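You operate a simulated robot arm through the tools that you are given. There is no shell and no other tool.

You are at the controls of a simulated robot arm. One attempt, no reset.

JOB
Put things in order on the vice half of the bench top. At the end: the brown grease brush stands where the brown yellow-band cup stood; the brown yellow-band cup stands where the thick collar with the yellow band stood; the thick collar with the yellow band stands on top of the taper bush; the brown vice stop stands on top of the green lot tin; whatever was shut is shut again. Leave all else as you found it, and nothing knocked over.

It is judged by the outcome, as a careful person would: the job done as asked, and still so three seconds after it is handed in. It fails if anything else is knocked over, pushed out of place, dropped, spilled or broken.

ROBOT AND FRAMES
A 6-joint arm with a two-finger gripper, fixed in place. Base frame: the origin is at the foot of the arm, x ahead of it, y to its left, z up; the work surface is at about z = 0. Units: m, rad, N and s.
With the tool pointing down near the work surface it reaches from about 0.18 to 0.48 m from the base axis. Its first joint turns from -1.152 to 1.152 rad. Payload 1.76 kg.
The TCP is the grasp point between the finger pads, 0.029 m short of the fingertips. In the tool frame z runs along the fingers and y along their closing line. The gripper opens to 0.082 m. The gripper's body begins 0.058 m behind the TCP.
Orientation is told as [roll, pitch, yaw] about the base's x, y, z axes, in that order, counted from this pose: with the fingers straight down and closing along the base's y, the tool's x points along the base's -x, its y along +y and its z along -z.

CONTROLS
- The arm moves only by the tool send_rows. Its argument "commands" is one flat list of numbers, 7 for each row, row after row: the shift along the tool's x, y, z in m, then the turn, a rotation vector about the tool's x, y, z in rad, then the opening, from 0 (shut) to 1 (fully open). In form: [dx, dy, dz, ax, ay, az, claw, dx, dy, dz, ax, ay, az, claw, ...]. A call has 1 to 20 rows; each row shifts and turns the commanded pose from where the row before left it, along the tool's axes as they then stand. Rows are played at 5 a second. More than 0.05 m and 0.15 rad between two rows, or a gripper value outside its range, and nothing of the call is played. A pose out of reach is approached as far as the arm can. The call stops where the force on the tool passes 40 N (or 10 N more than at its start, if that is more) or the arm is blocked; 0.2 s more then pass. Each finger halts on what it meets, pressing with about 33 N; the grip force reading is that of the motor and also rises with nothing between the fingers. The clock runs only during rows and for 0.2 s after the last one: add rows that do not move to give the fingers time. It gives the time, the measured TCP pose, the force on the tool (base axes), the opening and the grip force at its end, in the units of the frame above (readings bear some noise), with the torque about the TCP (base axes, N m) and any sound that the robot's microphone picked up, and new pictures: "show" is both (left out), scene, wrist or none.
- Cameras (640 x 400 px; columns grow to the right, rows downward): "scene" is fixed at [0.0508, 0.3244, 0.4313]; the picture's right is [-0.83, -0.55, 0.00], its down [-0.27, 0.41, -0.87] and it looks along [0.48, -0.73, -0.49] (base axes); focal length 214 px, centre (320, 200). "wrist" rides on the gripper at [0.079, 0.004, -0.09] in the tool frame; the picture's right is [-0.05, 1.00, 0.00], its down [-0.71, -0.04, -0.71] and it looks along [-0.71, -0.04, 0.71] (tool axes); focal length 256 px, centre (320, 200). There is no depth. A picture from a camera that has moved, and an enlarged one, comes with that camera's place and axes in the base frame and with its lens.
- zoom(camera, box): a new picture of the part [left, top, right, bottom] of that camera's present view, enlarged. The clock stands still meanwhile.
- sign_off(): hands the job in; it is judged then, once.

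Nothing tells you positions but the pictures and the camera data. Unless the task says otherwise, let go and move clear before handing in.

The tools are called as name(argument=value, ...) on one line, values as JSON. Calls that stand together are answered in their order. send_rows: Moves the arm, as the interface text tells. Its arguments: {"type":"object","properties":{"commands":{"type":"array"},"show":{"type":"string","enum":["both","scene","wrist","none"]}},"required":["commands"]} The other tools are called the same way: zoom (camera, box) takes an enlarged picture of a part of a camera's view; sign_off () hands the job in.

At the start:

```text
time_s: 0.0
tool_pos: [0.243, 0.0238, 0.3456]
tcp_rot: [0.002, -0.003, -0.001]
wrist_force: [-0.1, -0.3, -0.1]
wrist_torque: [-0.03, 0.01, 0.0]
width: 0.0822
grip_force: 0.0
```

scene: 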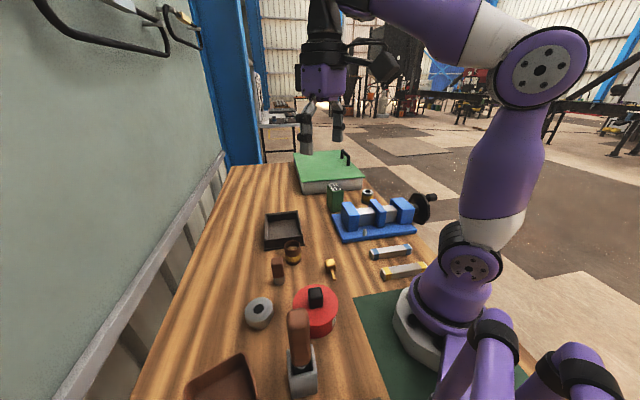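
wrist: 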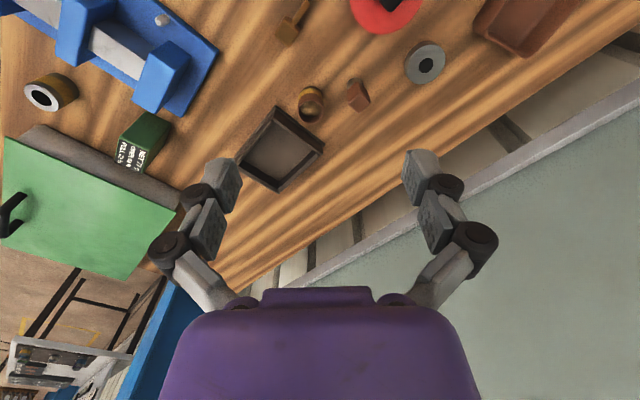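

I see a bench with a vice, a green-lidded box, a green tin, a tray, a small cup, collars, and a red pot with a brush. I'll look closer before moving anything.

zoom(camera="scene", box=[220, 140, 460, 290])

zoom(camera="scene", box=[160, 230, 400, 400])

zoom(camera="wrist", box=[0, 0, 320, 200])

zoom(camera="wrist", box=[240, 0, 560, 200])

```text
2.67 times, centred on (340, 215) of scene
camera zoom: at [0.0508, 0.3244, 0.4313], right [-0.83, -0.55, 0.0], down [-0.27, 0.41, -0.87], along [0.48, -0.73, -0.49], focal length 572 px, centre (267, 160)
```

zoom: 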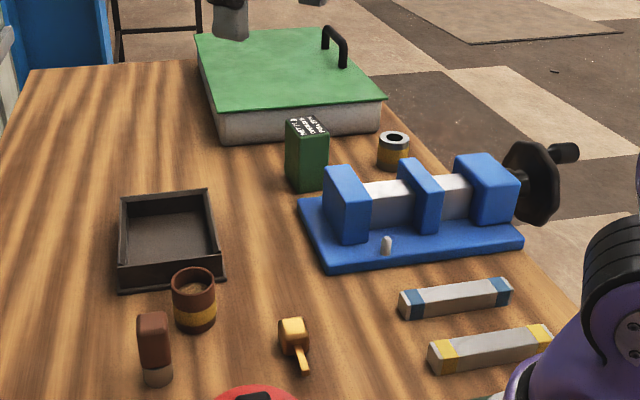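

```text
2.35 times, centred on (280, 315) of scene
camera zoom: at [0.0508, 0.3244, 0.4313], right [-0.83, -0.55, 0.0], down [-0.27, 0.41, -0.87], along [0.48, -0.73, -0.49], focal length 505 px, centre (414, -71)
```

zoom: 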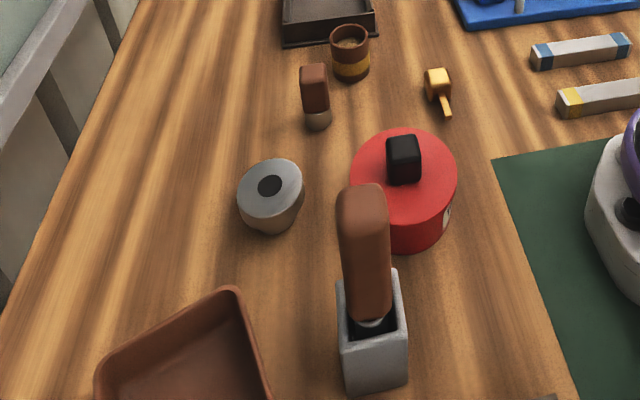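

```text
2.00 times, centred on (160, 100) of wrist
camera zoom: at [0.1631, 0.0272, 0.4364], right [0.05, 1.0, 0.0], down [0.71, -0.04, 0.71], along [0.71, -0.04, -0.71], focal length 512 px, centre (640, 400)
```

zoom: 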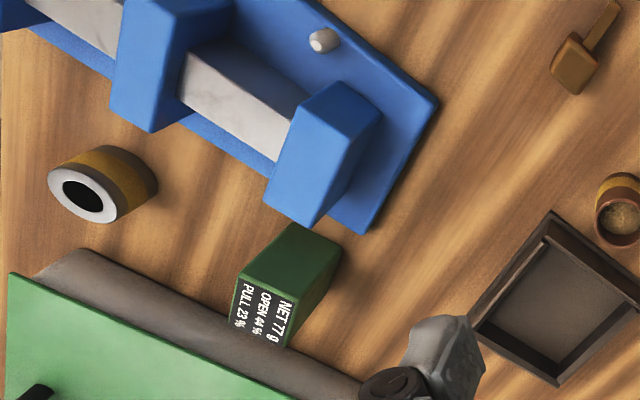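

```text
2.00 times, centred on (400, 100) of wrist
camera zoom: at [0.1631, 0.0272, 0.4364], right [0.05, 1.0, 0.0], down [0.71, -0.04, 0.71], along [0.71, -0.04, -0.71], focal length 512 px, centre (160, 400)
```

zoom: 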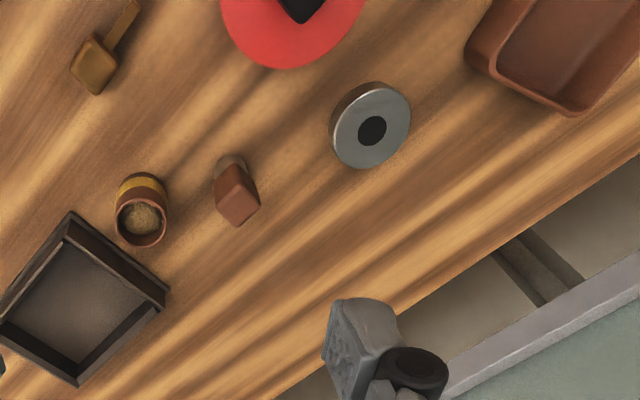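

The scene has two possible brush-like items and two possible "stops", so I want to read labels and details more closely. I'm zooming in on each candidate.

zoom(camera="wrist", box=[100, 100, 180, 180])

zoom(camera="scene", box=[260, 230, 350, 290])

zoom(camera="scene", box=[270, 270, 350, 400])

zoom(camera="scene", box=[320, 180, 440, 250])

zoom(camera="scene", box=[280, 135, 380, 200])

zoom(camera="scene", box=[170, 280, 290, 400])

```text
5.00 times, centred on (140, 140) of wrist
camera zoom: at [0.1631, 0.0272, 0.4364], right [0.05, 1.0, 0.0], down [0.71, -0.04, 0.71], along [0.71, -0.04, -0.71], focal length 1280 px, centre (1220, 500)
```

zoom: 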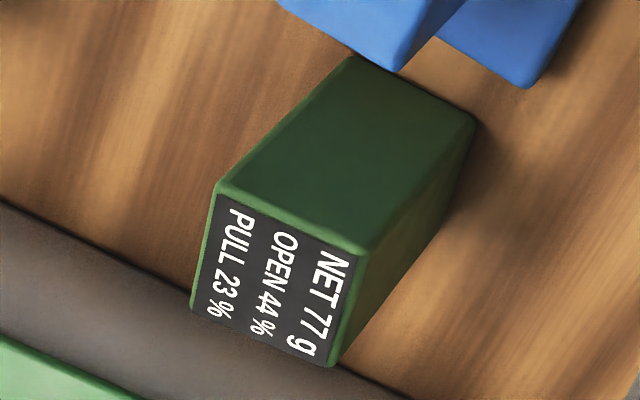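

```text
6.67 times, centred on (305, 260) of scene
camera zoom: at [0.0508, 0.3244, 0.4313], right [-0.83, -0.55, 0.0], down [-0.27, 0.41, -0.87], along [0.48, -0.73, -0.49], focal length 1430 px, centre (420, -200)
```

zoom: 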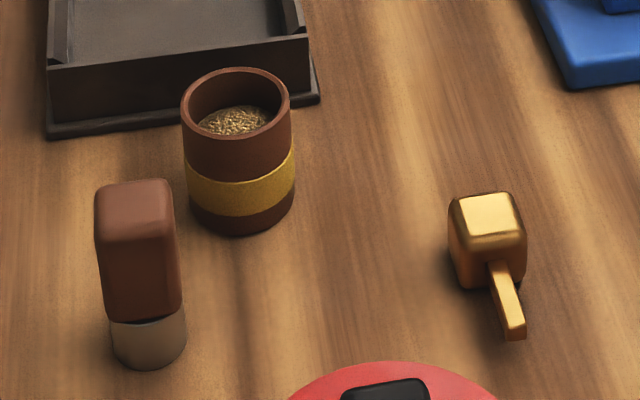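

```text
3.08 times, centred on (310, 335) of scene
camera zoom: at [0.0508, 0.3244, 0.4313], right [-0.83, -0.55, 0.0], down [-0.27, 0.41, -0.87], along [0.48, -0.73, -0.49], focal length 660 px, centre (351, -215)
```

zoom: 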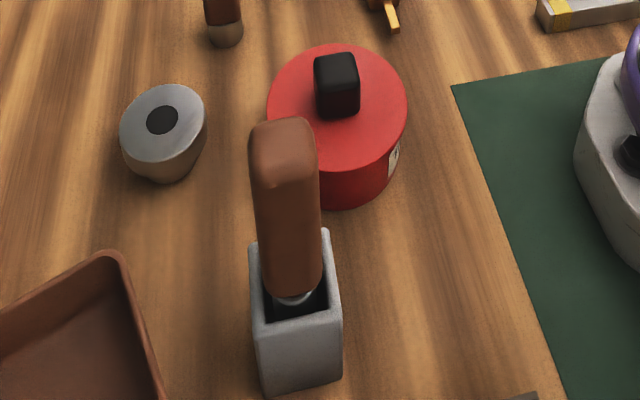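

```text
5.33 times, centred on (380, 215) of scene
camera zoom: at [0.0508, 0.3244, 0.4313], right [-0.83, -0.55, 0.0], down [-0.27, 0.41, -0.87], along [0.48, -0.73, -0.49], focal length 1144 px, centre (0, 120)
```

zoom: 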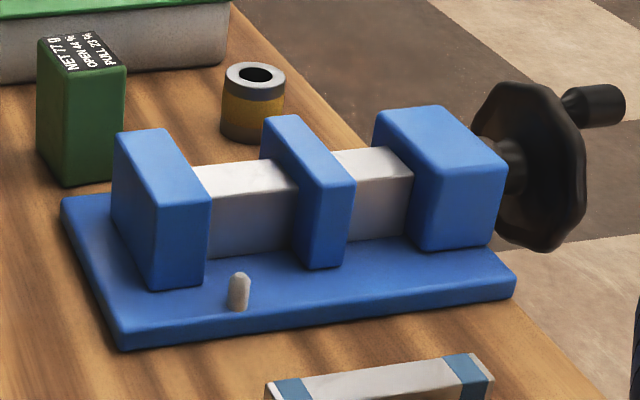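

```text
6.15 times, centred on (330, 168) of scene
camera zoom: at [0.0508, 0.3244, 0.4313], right [-0.83, -0.55, 0.0], down [-0.27, 0.41, -0.87], along [0.48, -0.73, -0.49], focal length 1320 px, centre (258, 400)
```

zoom: 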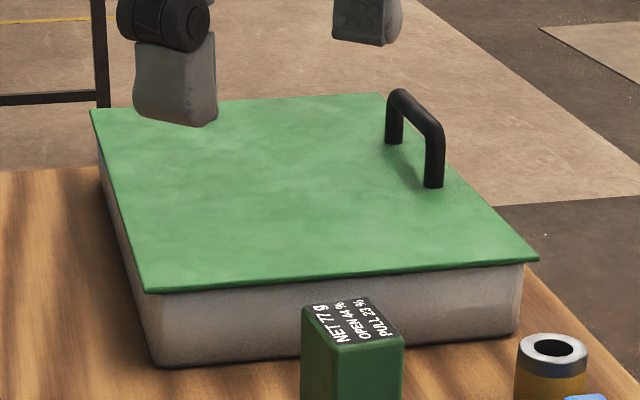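

```text
3.33 times, centred on (230, 340) of scene
camera zoom: at [0.0508, 0.3244, 0.4313], right [-0.83, -0.55, 0.0], down [-0.27, 0.41, -0.87], along [0.48, -0.73, -0.49], focal length 715 px, centre (620, -267)
```

zoom: 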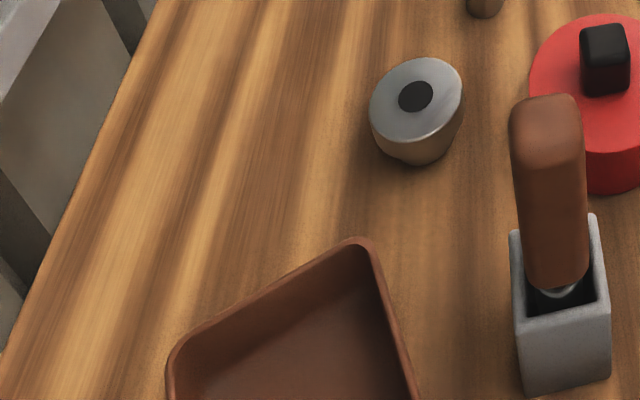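

The brown handle in the grey holder and the small brown block on the bench both could be the brush, so I'll turn the wrist camera to look across the left side of the bench. I'll rotate in place, well above everything.

send_rows(commands=[0, 0, 0, 0, 0, -0.15, 1, 0, 0, 0, 0, 0, -0.15, 1, 0, 0, 0, 0, 0, -0.15, 1, 0, 0, 0, 0, 0, -0.15, 1, 0, 0, 0, 0, 0, -0.15, 1, 0, 0, 0, 0, 0, -0.15, 1, 0, 0, 0, 0, 0, -0.15, 1, 0, 0, 0, 0, 0, -0.15, 1, 0, 0, 0, 0, 0, -0.15, 1, 0, 0, 0, 0, 0, -0.15, 1])

```text
time_s: 2.2
tool_pos: [0.2425, 0.0233, 0.3455]
tcp_rot: [-0.001, -0.002, 1.502]
wrist_force: [0.6, 0.0, -0.3]
wrist_torque: [-0.01, 0.04, -0.01]
width: 0.082
grip_force: 0.0
camera wrist: at [0.2328, -0.056, 0.4364], right [-0.99, 0.12, 0.0], down [0.09, 0.7, 0.71], along [0.09, 0.7, -0.71], focal length 256 px, centre (320, 200)
```

scene: 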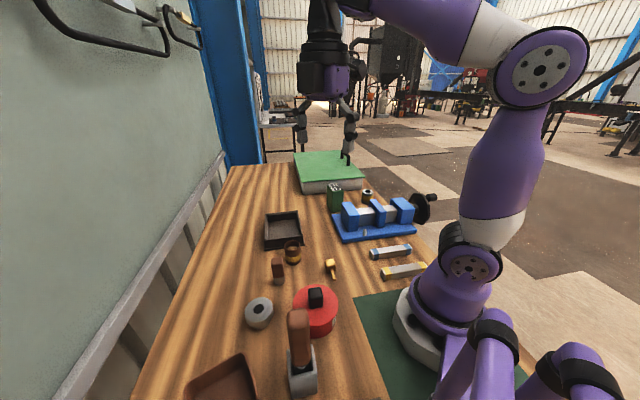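
wrist: 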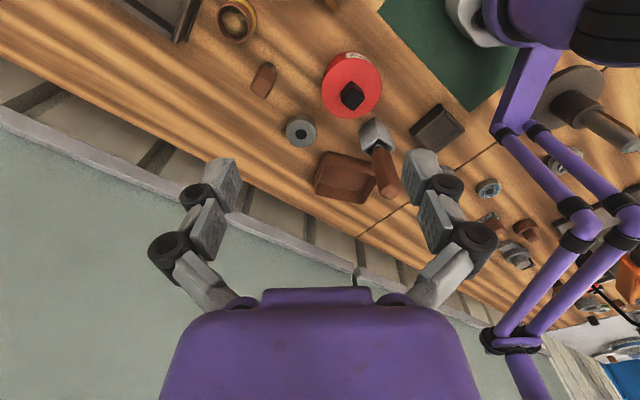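

The bench continues past a seam with more items on the other half; the vice half is the one in front of me. I'm zooming in on the wrist view for detail.

zoom(camera="wrist", box=[210, 0, 370, 100])

zoom(camera="wrist", box=[270, 40, 480, 210])

zoom(camera="wrist", box=[440, 60, 640, 260])

zoom(camera="wrist", box=[335, 45, 375, 70])

```text
4.00 times, centred on (290, 50) of wrist
camera zoom: at [0.2328, -0.056, 0.4364], right [-0.99, 0.12, 0.0], down [0.09, 0.7, 0.71], along [0.09, 0.7, -0.71], focal length 1024 px, centre (440, 800)
```

zoom: 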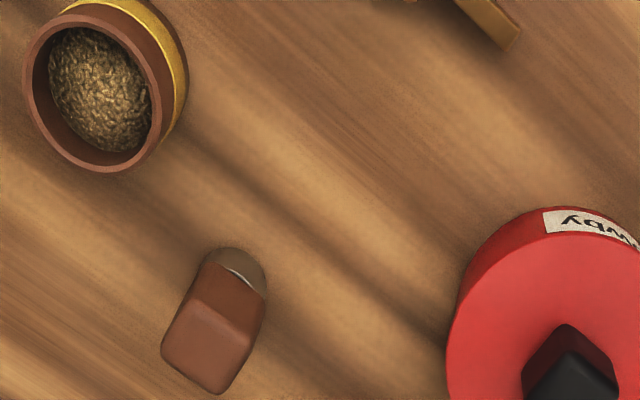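

```text
2.35 times, centred on (375, 125) of wrist
camera zoom: at [0.2328, -0.056, 0.4364], right [-0.99, 0.12, 0.0], down [0.09, 0.7, 0.71], along [0.09, 0.7, -0.71], focal length 602 px, centre (191, 376)
```

zoom: 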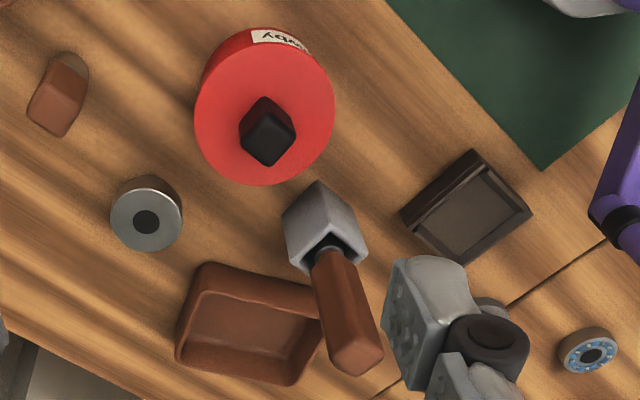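

```text
2.00 times, centred on (540, 160) of wrist
camera zoom: at [0.2328, -0.056, 0.4364], right [-0.99, 0.12, 0.0], down [0.09, 0.7, 0.71], along [0.09, 0.7, -0.71], focal length 512 px, centre (-120, 280)
```

zoom: 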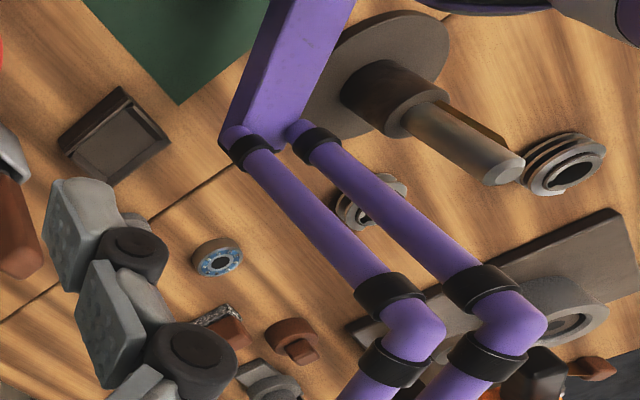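

```text
16.00 times, centred on (355, 58) of wrist
camera zoom: at [0.2328, -0.056, 0.4364], right [-0.99, 0.12, 0.0], down [0.09, 0.7, 0.71], along [0.09, 0.7, -0.71], focal length 4096 px, centre (-240, 2480)
```

zoom: 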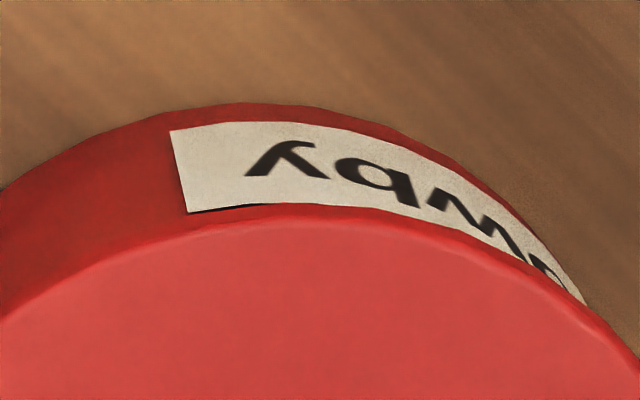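

The far half has its own loose parts which I must leave alone. I'm checking the two dark boxes and the red pot's surroundings more closely.

zoom(camera="wrist", box=[390, 90, 490, 160])

zoom(camera="wrist", box=[310, 40, 400, 130])

zoom(camera="scene", box=[255, 205, 315, 250])

zoom(camera="wrist", box=[480, 190, 600, 290])

```text
5.71 times, centred on (440, 125) of wrist
camera zoom: at [0.2328, -0.056, 0.4364], right [-0.99, 0.12, 0.0], down [0.09, 0.7, 0.71], along [0.09, 0.7, -0.71], focal length 1463 px, centre (-366, 629)
```

zoom: 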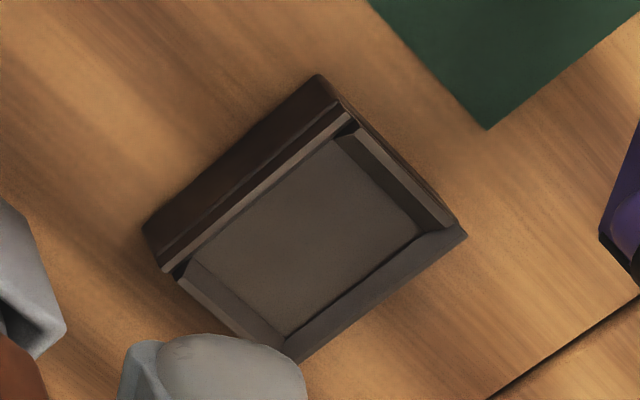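

```text
4.44 times, centred on (355, 85) of wrist
camera zoom: at [0.2328, -0.056, 0.4364], right [-0.99, 0.12, 0.0], down [0.09, 0.7, 0.71], along [0.09, 0.7, -0.71], focal length 1138 px, centre (164, 711)
```

zoom: 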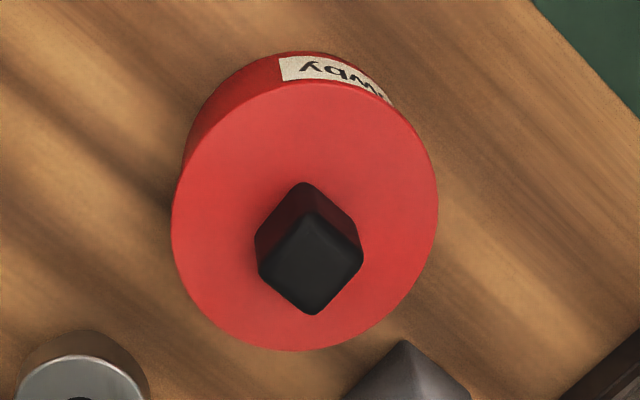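

```text
8.89 times, centred on (285, 228) of scene
camera zoom: at [0.0508, 0.3244, 0.4313], right [-0.83, -0.55, 0.0], down [-0.27, 0.41, -0.87], along [0.48, -0.73, -0.49], focal length 1906 px, centre (631, -44)
```

zoom: 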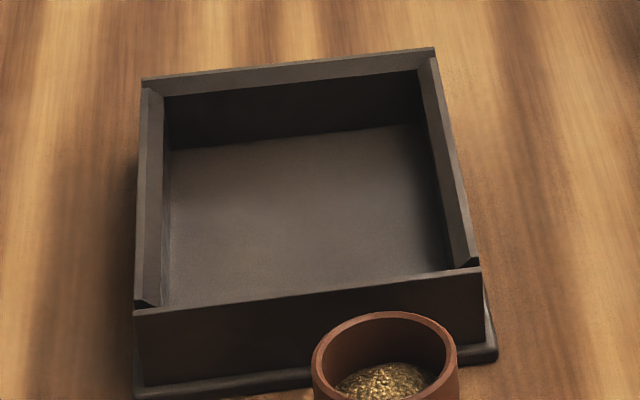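

```text
4.00 times, centred on (540, 240) of wrist
camera zoom: at [0.2328, -0.056, 0.4364], right [-0.99, 0.12, 0.0], down [0.09, 0.7, 0.71], along [0.09, 0.7, -0.71], focal length 1024 px, centre (-560, 40)
```

zoom: 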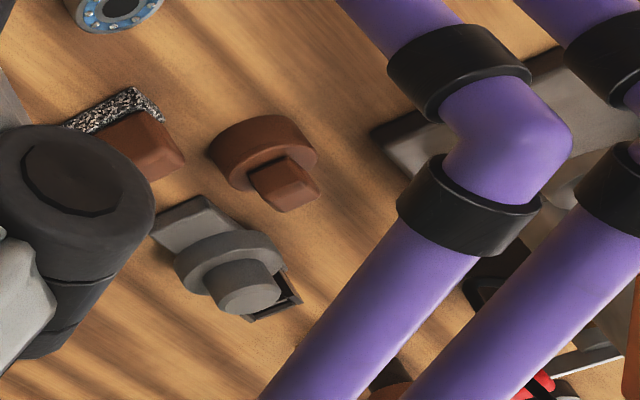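

I take the small brown block with the round stub and the gold-brown piece with a tongue to be the main unclear items. I'll turn back and lower the camera for a closer look at them and the cup.

send_rows(commands=[0, 0, 0, 0, 0, 0.15, 1, 0, 0, 0, 0, 0, 0.15, 1, 0, 0, 0, 0, 0, 0.15, 1, 0, 0, 0, 0, 0, 0.15, 1, 0, 0, 0, 0, 0, 0.15, 1, 0, 0, 0, 0, 0, 0.15, 1, 0, 0, 0, 0, 0, 0.15, 1, 0, 0, 0, 0, 0, 0.15, 1, 0, 0, 0, 0, 0, 0.15, 1, 0, 0, 0, 0, 0, 0.15, 1, 0.04, 0, 0, 0, 0, 0, 1, 0, 0, 0.04, 0, 0, 0, 1, 0, 0, 0.04, 0, 0, 0, 1, 0, 0, 0.03, 0, 0, 0, 1])

```text
time_s: 5.2
tool_pos: [0.2013, 0.0238, 0.2363]
tcp_rot: [0.001, -0.002, -0.001]
wrist_force: [-0.6, -0.5, 1.0]
wrist_torque: [0.01, -0.01, -0.03]
width: 0.0819
grip_force: 0.0
camera wrist: at [0.1225, 0.0271, 0.326], right [0.05, 1.0, 0.0], down [0.71, -0.04, 0.71], along [0.71, -0.04, -0.71], focal length 256 px, centre (320, 200)
```

scene: 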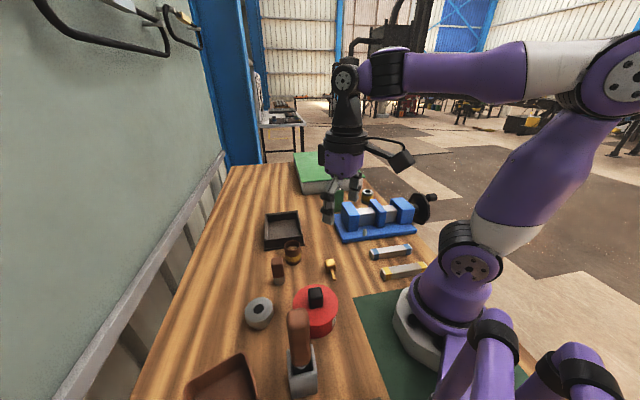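
wrist: 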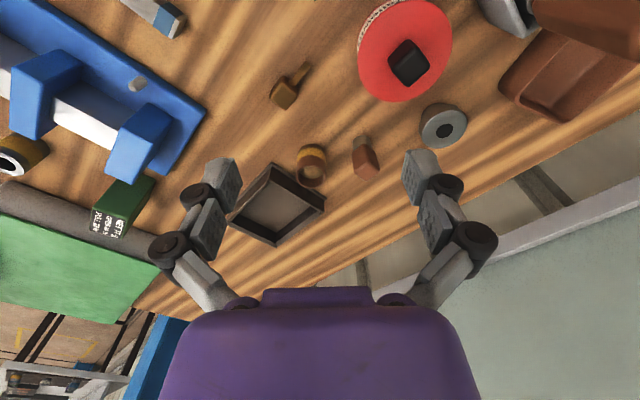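

zoom(camera="wrist", box=[250, 50, 330, 120])

zoom(camera="wrist", box=[290, 120, 400, 200])

zoom(camera="wrist", box=[350, 0, 480, 110])

zoom(camera="wrist", box=[410, 90, 480, 160])

zoom(camera="wrist", box=[0, 0, 200, 200])

```text
5.71 times, centred on (290, 85) of wrist
camera zoom: at [0.1225, 0.0271, 0.326], right [0.05, 1.0, 0.0], down [0.71, -0.04, 0.71], along [0.71, -0.04, -0.71], focal length 1463 px, centre (491, 857)
```

zoom: 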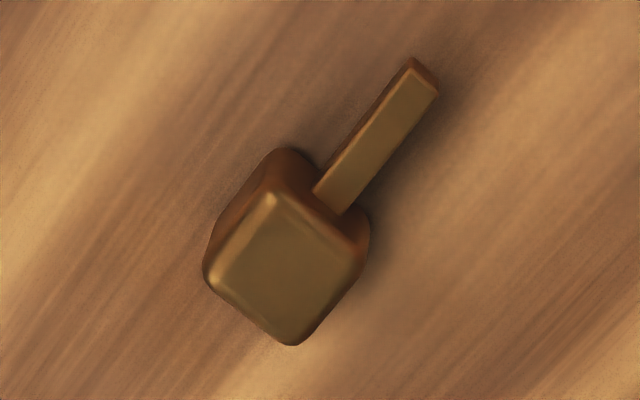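

```text
5.00 times, centred on (345, 160) of wrist
camera zoom: at [0.1225, 0.0271, 0.326], right [0.05, 1.0, 0.0], down [0.71, -0.04, 0.71], along [0.71, -0.04, -0.71], focal length 1280 px, centre (195, 400)
```

zoom: 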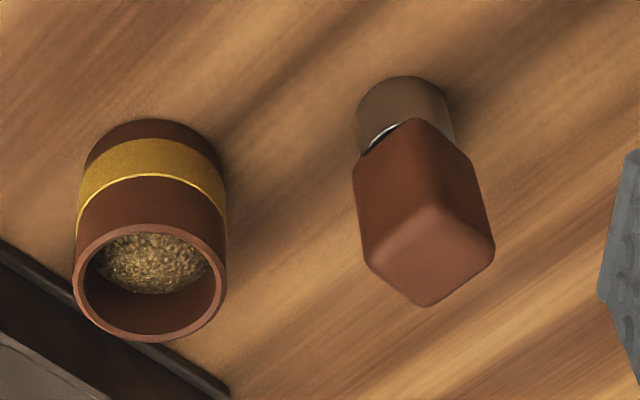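

```text
3.64 times, centred on (415, 55) of wrist
camera zoom: at [0.1225, 0.0271, 0.326], right [0.05, 1.0, 0.0], down [0.71, -0.04, 0.71], along [0.71, -0.04, -0.71], focal length 931 px, centre (-26, 727)
```

zoom: 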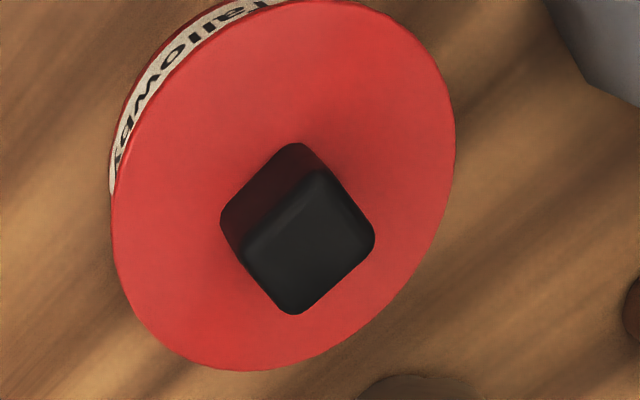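

```text
5.71 times, centred on (445, 125) of wrist
camera zoom: at [0.1225, 0.0271, 0.326], right [0.05, 1.0, 0.0], down [0.71, -0.04, 0.71], along [0.71, -0.04, -0.71], focal length 1463 px, centre (-394, 629)
```

zoom: 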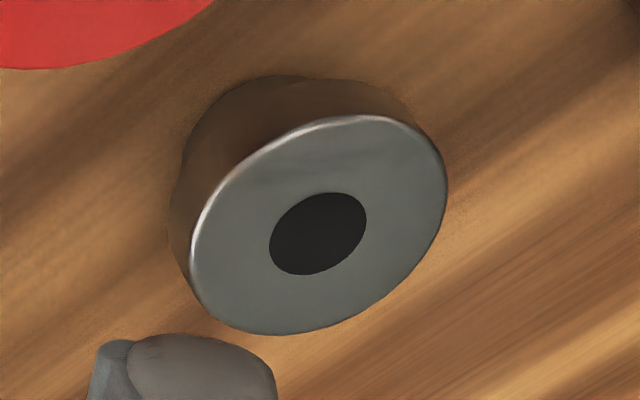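

```text
2.00 times, centred on (100, 100) of wrist
camera zoom: at [0.1225, 0.0271, 0.326], right [0.05, 1.0, 0.0], down [0.71, -0.04, 0.71], along [0.71, -0.04, -0.71], focal length 512 px, centre (760, 400)
```

zoom: 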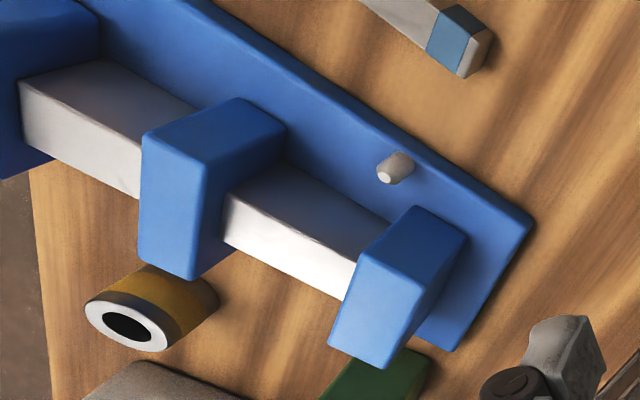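

The red pot is labelled like a tallow/grease brand, and the brass piece is a block with a tongue. I want a clear look into the grey holder with the brown handle before deciding which is the brush, so I'll swing the camera that way.

send_rows(commands=[0, 0, 0, 0, 0, -0.15, 1, 0, 0, 0, 0, 0, -0.15, 1, 0, 0, 0, 0, 0, -0.15, 1, 0, 0, 0, 0, 0, -0.15, 1, 0, 0, 0, 0, 0, -0.15, 1, 0, 0, 0, 0, 0, -0.15, 1, 0, 0, 0, 0, 0, -0.15, 1, 0, 0, 0, 0, 0, -0.15, 1, 0, 0, 0, 0, 0, -0.15, 1, 0, 0, 0, 0, 0, -0.15, 1], show="wrist")

```text
time_s: 7.4
tool_pos: [0.2011, 0.0233, 0.2373]
tcp_rot: [0.0, -0.001, 1.503]
wrist_force: [-0.2, 0.3, 0.3]
wrist_torque: [0.0, 0.02, 0.04]
width: 0.082
grip_force: 0.1
camera wrist: at [0.1927, -0.0557, 0.3263], right [-0.99, 0.12, 0.0], down [0.09, 0.7, 0.71], along [0.09, 0.7, -0.71], focal length 256 px, centre (320, 200)
```

wrist: 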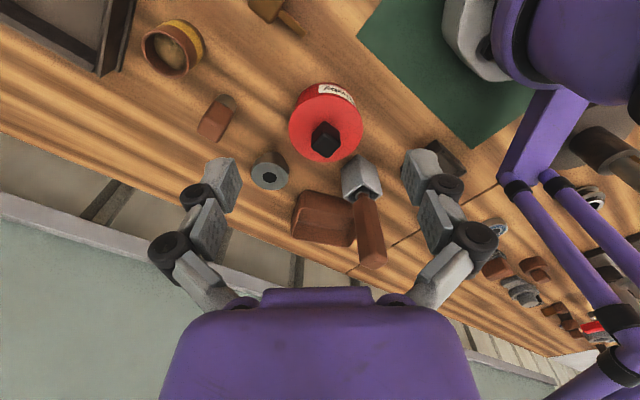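

zoom(camera="wrist", box=[325, 140, 405, 270])

zoom(camera="wrist", box=[270, 70, 390, 170])

zoom(camera="wrist", box=[470, 210, 640, 350])

zoom(camera="wrist", box=[180, 80, 300, 200])

```text
3.08 times, centred on (365, 205) of wrist
camera zoom: at [0.1927, -0.0557, 0.3263], right [-0.99, 0.12, 0.0], down [0.09, 0.7, 0.71], along [0.09, 0.7, -0.71], focal length 788 px, centre (182, 185)
```

zoom: 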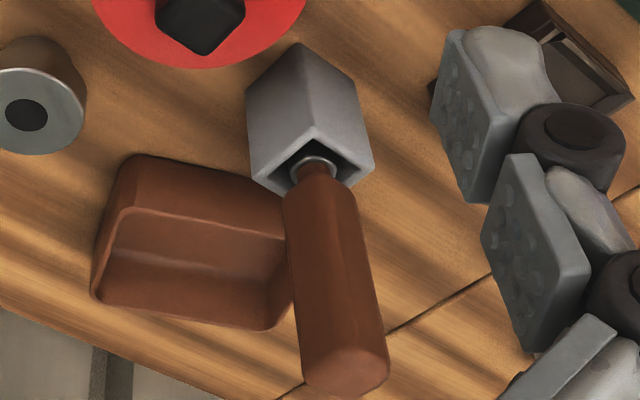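

```text
4.00 times, centred on (330, 120) of wrist
camera zoom: at [0.1927, -0.0557, 0.3263], right [-0.99, 0.12, 0.0], down [0.09, 0.7, 0.71], along [0.09, 0.7, -0.71], focal length 1024 px, centre (280, 520)
```

zoom: 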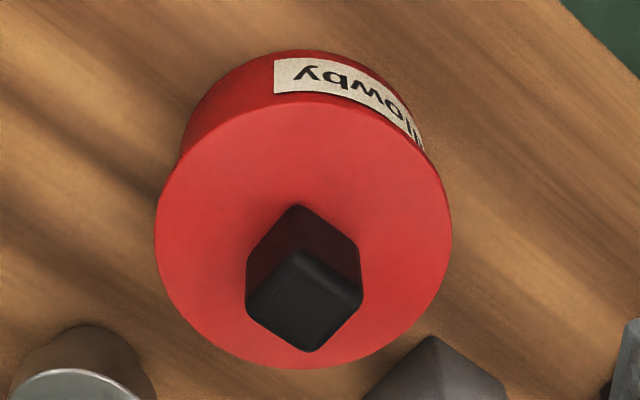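

```text
2.86 times, centred on (555, 280) of wrist
camera zoom: at [0.1927, -0.0557, 0.3263], right [-0.99, 0.12, 0.0], down [0.09, 0.7, 0.71], along [0.09, 0.7, -0.71], focal length 731 px, centre (-351, -29)
```

zoom: 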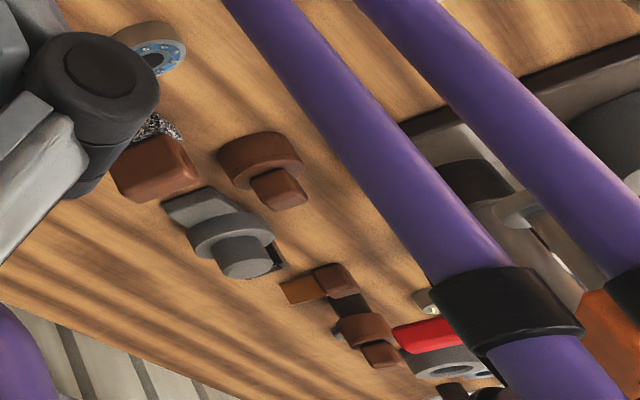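

```text
3.33 times, centred on (240, 140) of wrist
camera zoom: at [0.1927, -0.0557, 0.3263], right [-0.99, 0.12, 0.0], down [0.09, 0.7, 0.71], along [0.09, 0.7, -0.71], focal length 853 px, centre (587, 400)
```

zoom: 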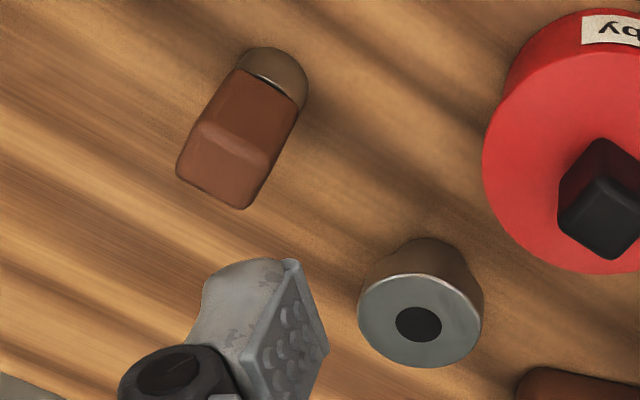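

The handle in the holder is a rod with a metal ferrule; the small block's stub may be bristles or metal. I'll zoom tightly in the scene view to tell.

zoom(camera="scene", box=[264, 252, 304, 290])

zoom(camera="scene", box=[240, 290, 280, 335])

zoom(camera="wrist", box=[485, 250, 570, 320])

zoom(camera="wrist", box=[340, 170, 385, 220])

zoom(camera="scene", box=[280, 300, 330, 400])

```text
10.53 times, centred on (284, 271) of scene
camera zoom: at [0.0508, 0.3244, 0.4313], right [-0.83, -0.55, 0.0], down [-0.27, 0.41, -0.87], along [0.48, -0.73, -0.49], focal length 2258 px, centre (699, -547)
```

zoom: 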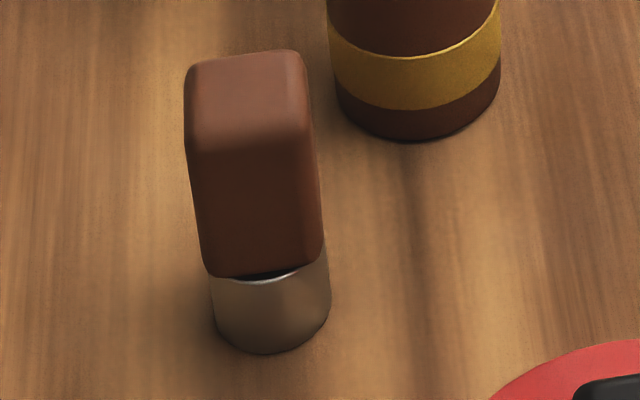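

```text
8.89 times, centred on (260, 312) of scene
camera zoom: at [0.0508, 0.3244, 0.4313], right [-0.83, -0.55, 0.0], down [-0.27, 0.41, -0.87], along [0.48, -0.73, -0.49], focal length 1906 px, centre (853, -800)
```

zoom: 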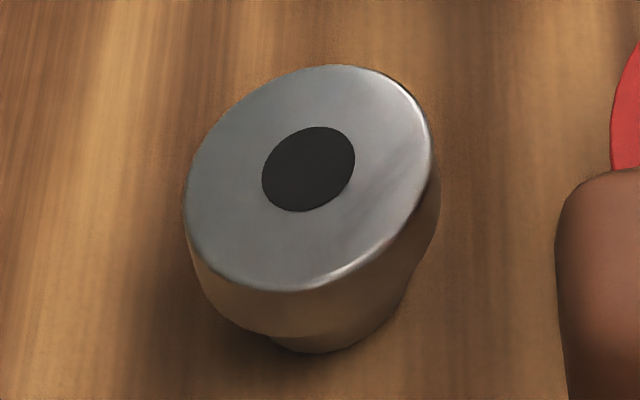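

```text
5.71 times, centred on (528, 285) of wrist
camera zoom: at [0.1927, -0.0557, 0.3263], right [-0.99, 0.12, 0.0], down [0.09, 0.7, 0.71], along [0.09, 0.7, -0.71], focal length 1463 px, centre (-866, -286)
```

zoom: 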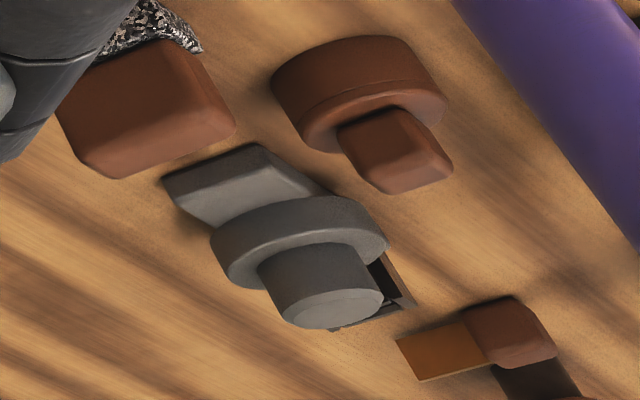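

```text
8.00 times, centred on (362, 195) of wrist
camera zoom: at [0.1927, -0.0557, 0.3263], right [-0.99, 0.12, 0.0], down [0.09, 0.7, 0.71], along [0.09, 0.7, -0.71], focal length 2048 px, centre (-20, 240)
```

zoom: 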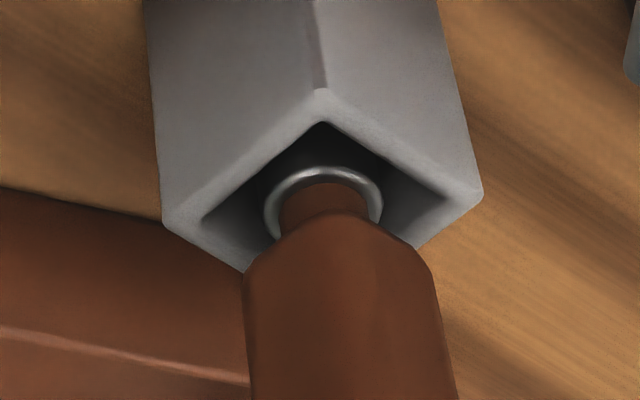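

```text
4.00 times, centred on (305, 350) of scene
camera zoom: at [0.0508, 0.3244, 0.4313], right [-0.83, -0.55, 0.0], down [-0.27, 0.41, -0.87], along [0.48, -0.73, -0.49], focal length 858 px, centre (380, -400)
```

zoom: 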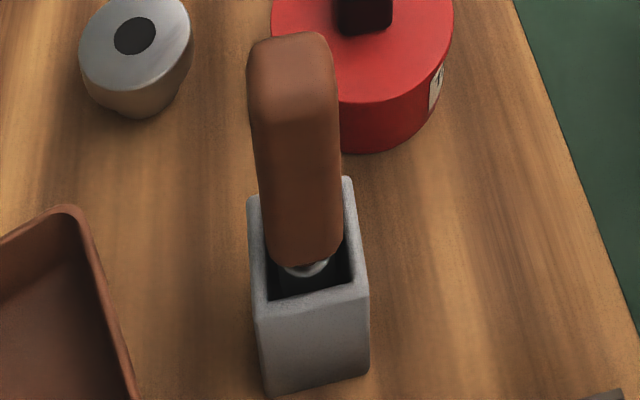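

The small brown block sits on a plain steel peg, so it looks like a stop, while the handle in the holder has a brush-like ferrule; but the shut red pot may also hide something. I'll move over the red pot (about (0.21, 0.11)) to study its lid and knob.

send_rows(commands=[0, 0, 0, 0, 0, 0.15, 1, 0, 0, 0, 0, 0, 0.15, 1, 0, 0, 0, 0, 0, 0.15, 1, 0, 0, 0, 0, 0, 0.15, 1, 0, 0, 0, 0, 0, 0.118, 1, -0.034, 0.027, 0, 0, 0, 0, 1, -0.033, 0.027, 0, 0, 0, 0, 1, 0, 0, 0.035, 0, 0, 0, 1, 0, 0, 0.035, 0, 0, 0, 1, 0, 0, 0, 0, 0, 0, 1])

```text
time_s: 9.6
tool_pos: [0.2125, 0.1099, 0.1661]
tcp_rot: [-0.001, -0.001, 0.781]
wrist_force: [0.0, -0.7, 0.6]
wrist_torque: [-0.03, 0.01, -0.05]
width: 0.0818
grip_force: 0.1
camera wrist: at [0.1535, 0.0562, 0.2558], right [-0.67, 0.75, 0.0], down [0.53, 0.47, 0.71], along [0.53, 0.47, -0.71], focal length 256 px, centre (320, 200)
```

scene: 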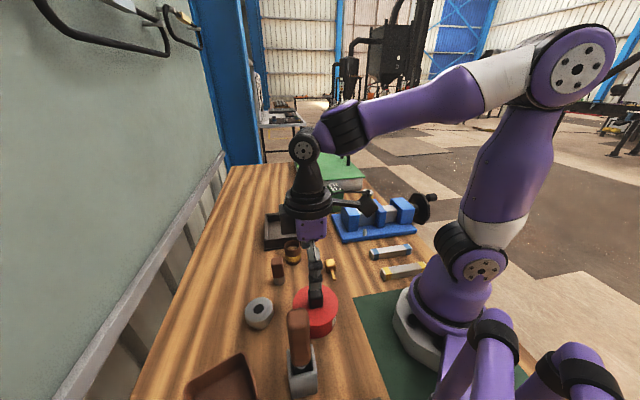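
wrist: 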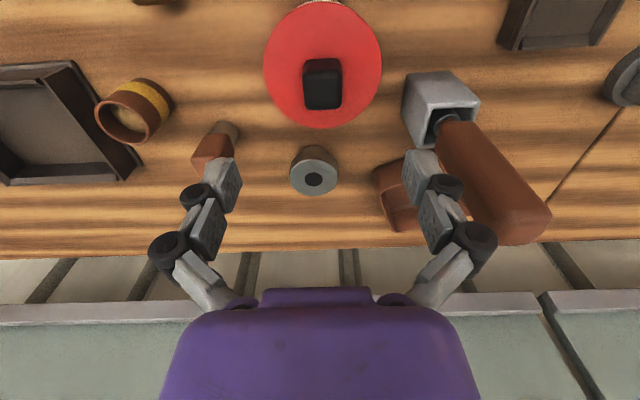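

zoom(camera="wrist", box=[250, 0, 400, 140])

zoom(camera="wrist", box=[390, 50, 560, 260])

zoom(camera="wrist", box=[180, 100, 350, 210])

```text
2.86 times, centred on (325, 70) of wrist
camera zoom: at [0.1535, 0.0562, 0.2558], right [-0.67, 0.75, 0.0], down [0.53, 0.47, 0.71], along [0.53, 0.47, -0.71], focal length 731 px, centre (306, 571)
```

zoom: 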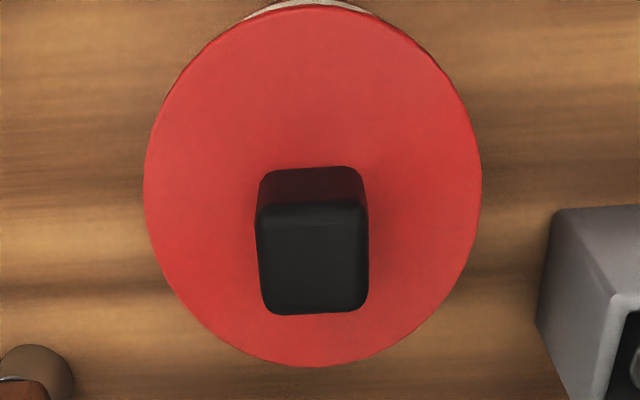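

```text
1.90 times, centred on (475, 155) of wrist
camera zoom: at [0.1535, 0.0562, 0.2558], right [-0.67, 0.75, 0.0], down [0.53, 0.47, 0.71], along [0.53, 0.47, -0.71], focal length 488 px, centre (25, 286)
```

zoom: 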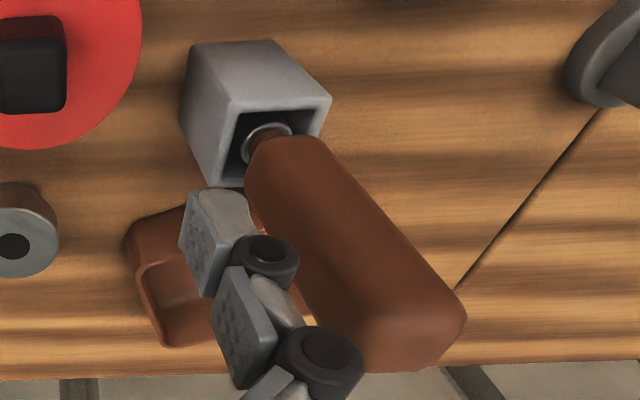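

```text
3.64 times, centred on (265, 155) of wrist
camera zoom: at [0.1535, 0.0562, 0.2558], right [-0.67, 0.75, 0.0], down [0.53, 0.47, 0.71], along [0.53, 0.47, -0.71], focal length 931 px, centre (520, 364)
```

zoom: 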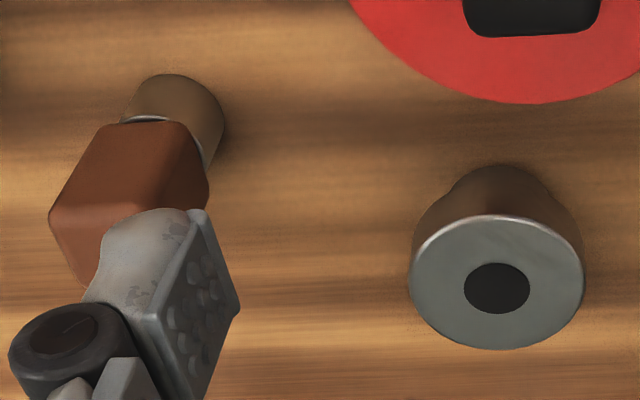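

The knob is a roughly 25 mm square block aligned with my current yaw, centred near (0.205, 0.105) with its top around z 0.08. I'll centre over it and come down to about z 0.08, stopping above the lid.

send_rows(commands=[0.0088, 0.0017, 0, 0, 0, 0, 1, 0, 0, 0.035, 0, 0, 0, 1, 0, 0, 0.03, 0, 0, 0, 1, 0, 0, 0.01, 0, 0, 0, 1, 0, 0, 0, 0, 0, 0, 1])

```text
time_s: 10.8
tool_pos: [0.2037, 0.1055, 0.0911]
tcp_rot: [-0.002, -0.001, 0.782]
wrist_force: [0.6, 0.6, 0.1]
wrist_torque: [-0.02, -0.01, -0.01]
width: 0.0819
grip_force: 0.0
camera wrist: at [0.1454, 0.052, 0.1809], right [-0.67, 0.75, 0.0], down [0.53, 0.47, 0.71], along [0.53, 0.47, -0.71], focal length 256 px, centre (320, 200)
```

scene: 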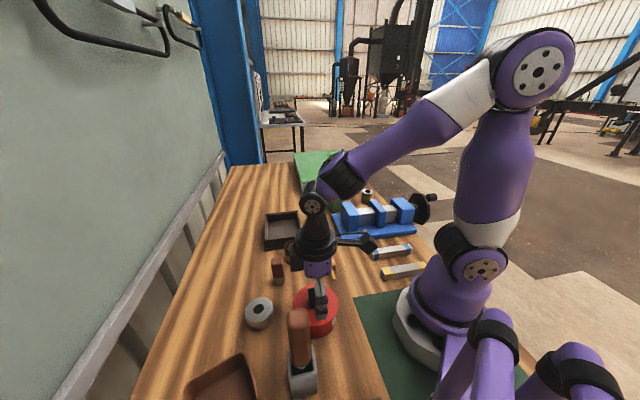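
wrist: 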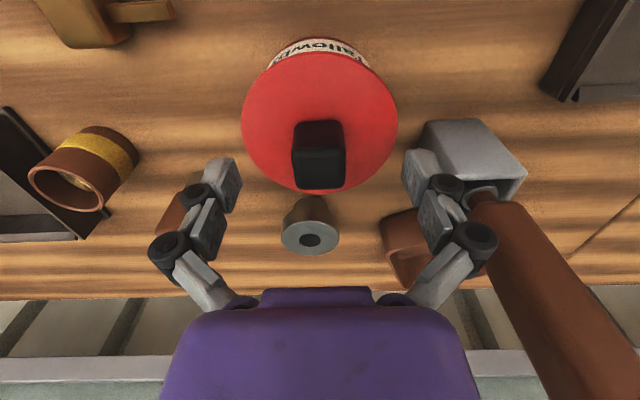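

zoom(camera="wrist", box=[230, 30, 410, 200])

zoom(camera="scene", box=[275, 260, 355, 340])

```text
2.35 times, centred on (320, 115) of wrist
camera zoom: at [0.1454, 0.052, 0.1809], right [-0.67, 0.75, 0.0], down [0.53, 0.47, 0.71], along [0.53, 0.47, -0.71], focal length 602 px, centre (320, 400)
```

zoom: 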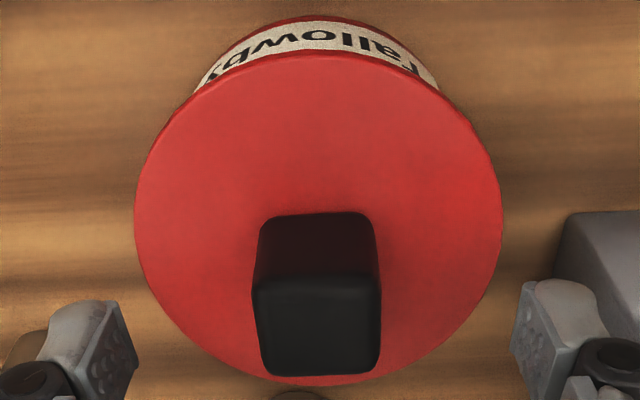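

```text
5.00 times, centred on (315, 300) of scene
camera zoom: at [0.0508, 0.3244, 0.4313], right [-0.83, -0.55, 0.0], down [-0.27, 0.41, -0.87], along [0.48, -0.73, -0.49], focal length 1072 px, centre (345, -300)
```

zoom: 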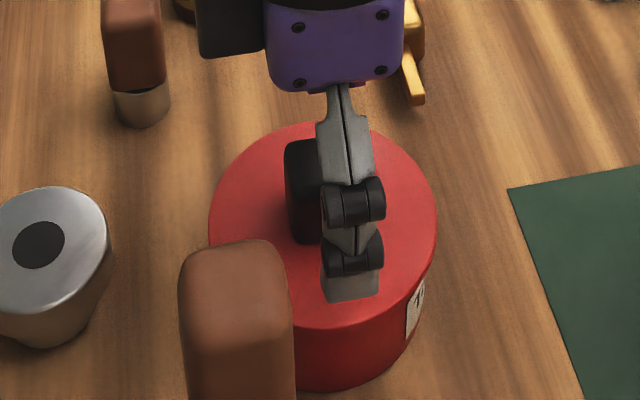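

The label reads "Tallowby", a grease pot. I'll fine-centre on the knob and lower so the fingertips stay just above the lid.

send_rows(commands=[-0.003, 0, 0, 0, 0, 0, 1, 0, 0, 0.01, 0, 0, 0, 1, 0, 0, 0.005, 0, 0, 0, 1, 0, 0, 0, 0, 0, 0, 1])

zoom(camera="wrist", box=[200, 60, 440, 210])

zoom(camera="scene", box=[275, 260, 355, 340])

```text
time_s: 11.8
tool_pos: [0.207, 0.1063, 0.0765]
tcp_rot: [-0.001, -0.002, 0.782]
wrist_force: [0.3, 1.0, -0.1]
wrist_torque: [0.02, 0.03, -0.01]
width: 0.0821
grip_force: 0.0
camera wrist: at [0.1476, 0.0534, 0.1661], right [-0.67, 0.75, 0.0], down [0.53, 0.47, 0.71], along [0.53, 0.47, -0.71], focal length 256 px, centre (320, 200)
```

scene: 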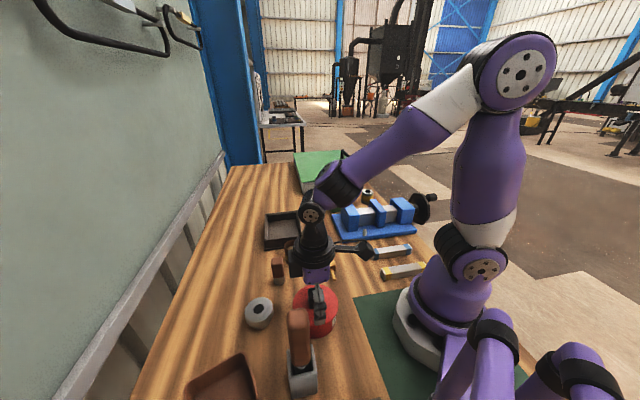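
wrist: 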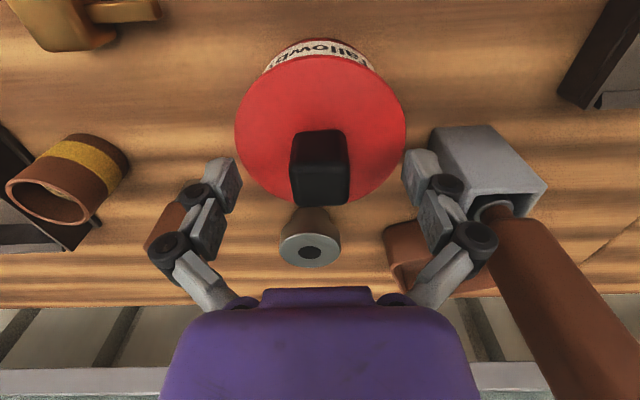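

```text
2.67 times, centred on (320, 135) of wrist
camera zoom: at [0.1476, 0.0534, 0.1661], right [-0.67, 0.75, 0.0], down [0.53, 0.47, 0.71], along [0.53, 0.47, -0.71], focal length 683 px, centre (320, 373)
```

zoom: 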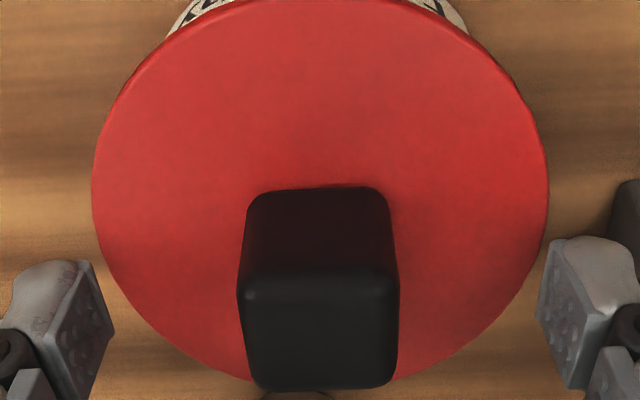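

```text
5.00 times, centred on (315, 300) of scene
camera zoom: at [0.0508, 0.3244, 0.4313], right [-0.83, -0.55, 0.0], down [-0.27, 0.41, -0.87], along [0.48, -0.73, -0.49], focal length 1072 px, centre (345, -300)
```

zoom: 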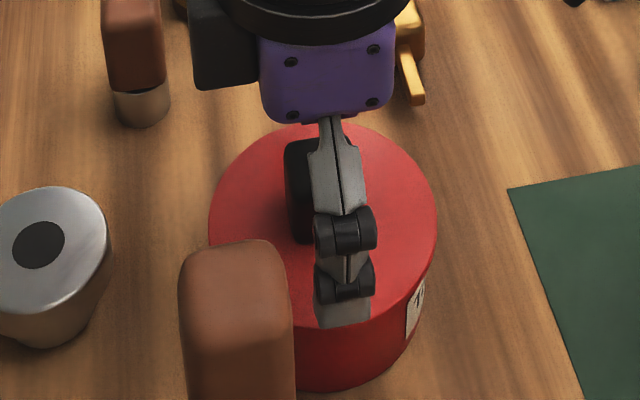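

The pads straddle the knob evenly. I'll close on it and then lift the lid gently to see how it comes off.

send_rows(commands=[0, 0, 0, 0, 0, 0, 0.5, 0, 0, 0, 0, 0, 0, 0.3, 0, 0, 0, 0, 0, 0, 0.15, 0, 0, 0, 0, 0, 0, 0.15])

```text
time_s: 13.0
tool_pos: [0.2055, 0.1073, 0.0778]
tcp_rot: [-0.002, -0.002, 0.781]
wrist_force: [-2.2, -1.4, 3.9]
wrist_torque: [-0.03, 0.0, -0.01]
width: 0.026
grip_force: 32.6
stopped in row 4: the force on the tool passed its limit at 41 N (the readings are from after the stop); the commanded pose is now the measured one
camera wrist: at [0.1478, 0.0536, 0.1667], right [-0.67, 0.75, 0.0], down [0.53, 0.47, 0.71], along [0.53, 0.47, -0.7], focal length 256 px, centre (320, 200)
```

scene: 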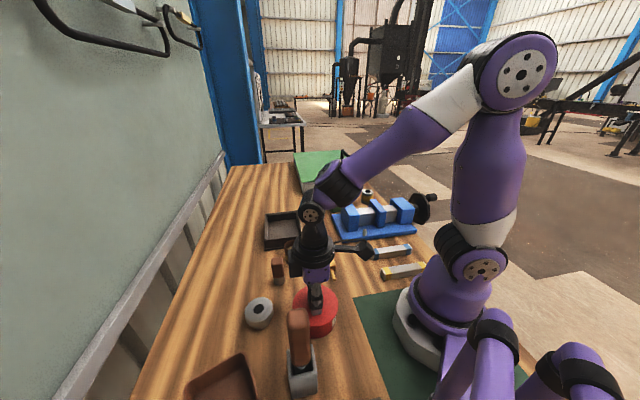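
wrist: 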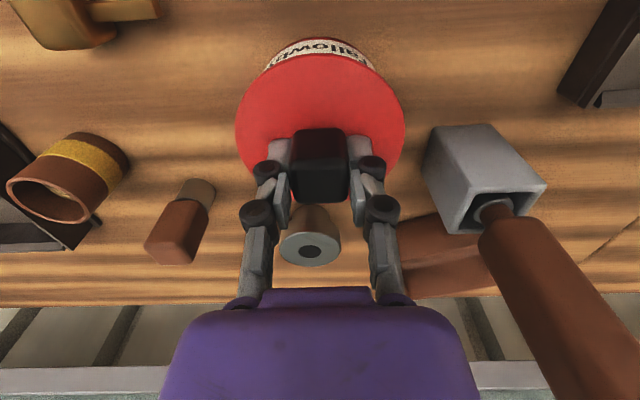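

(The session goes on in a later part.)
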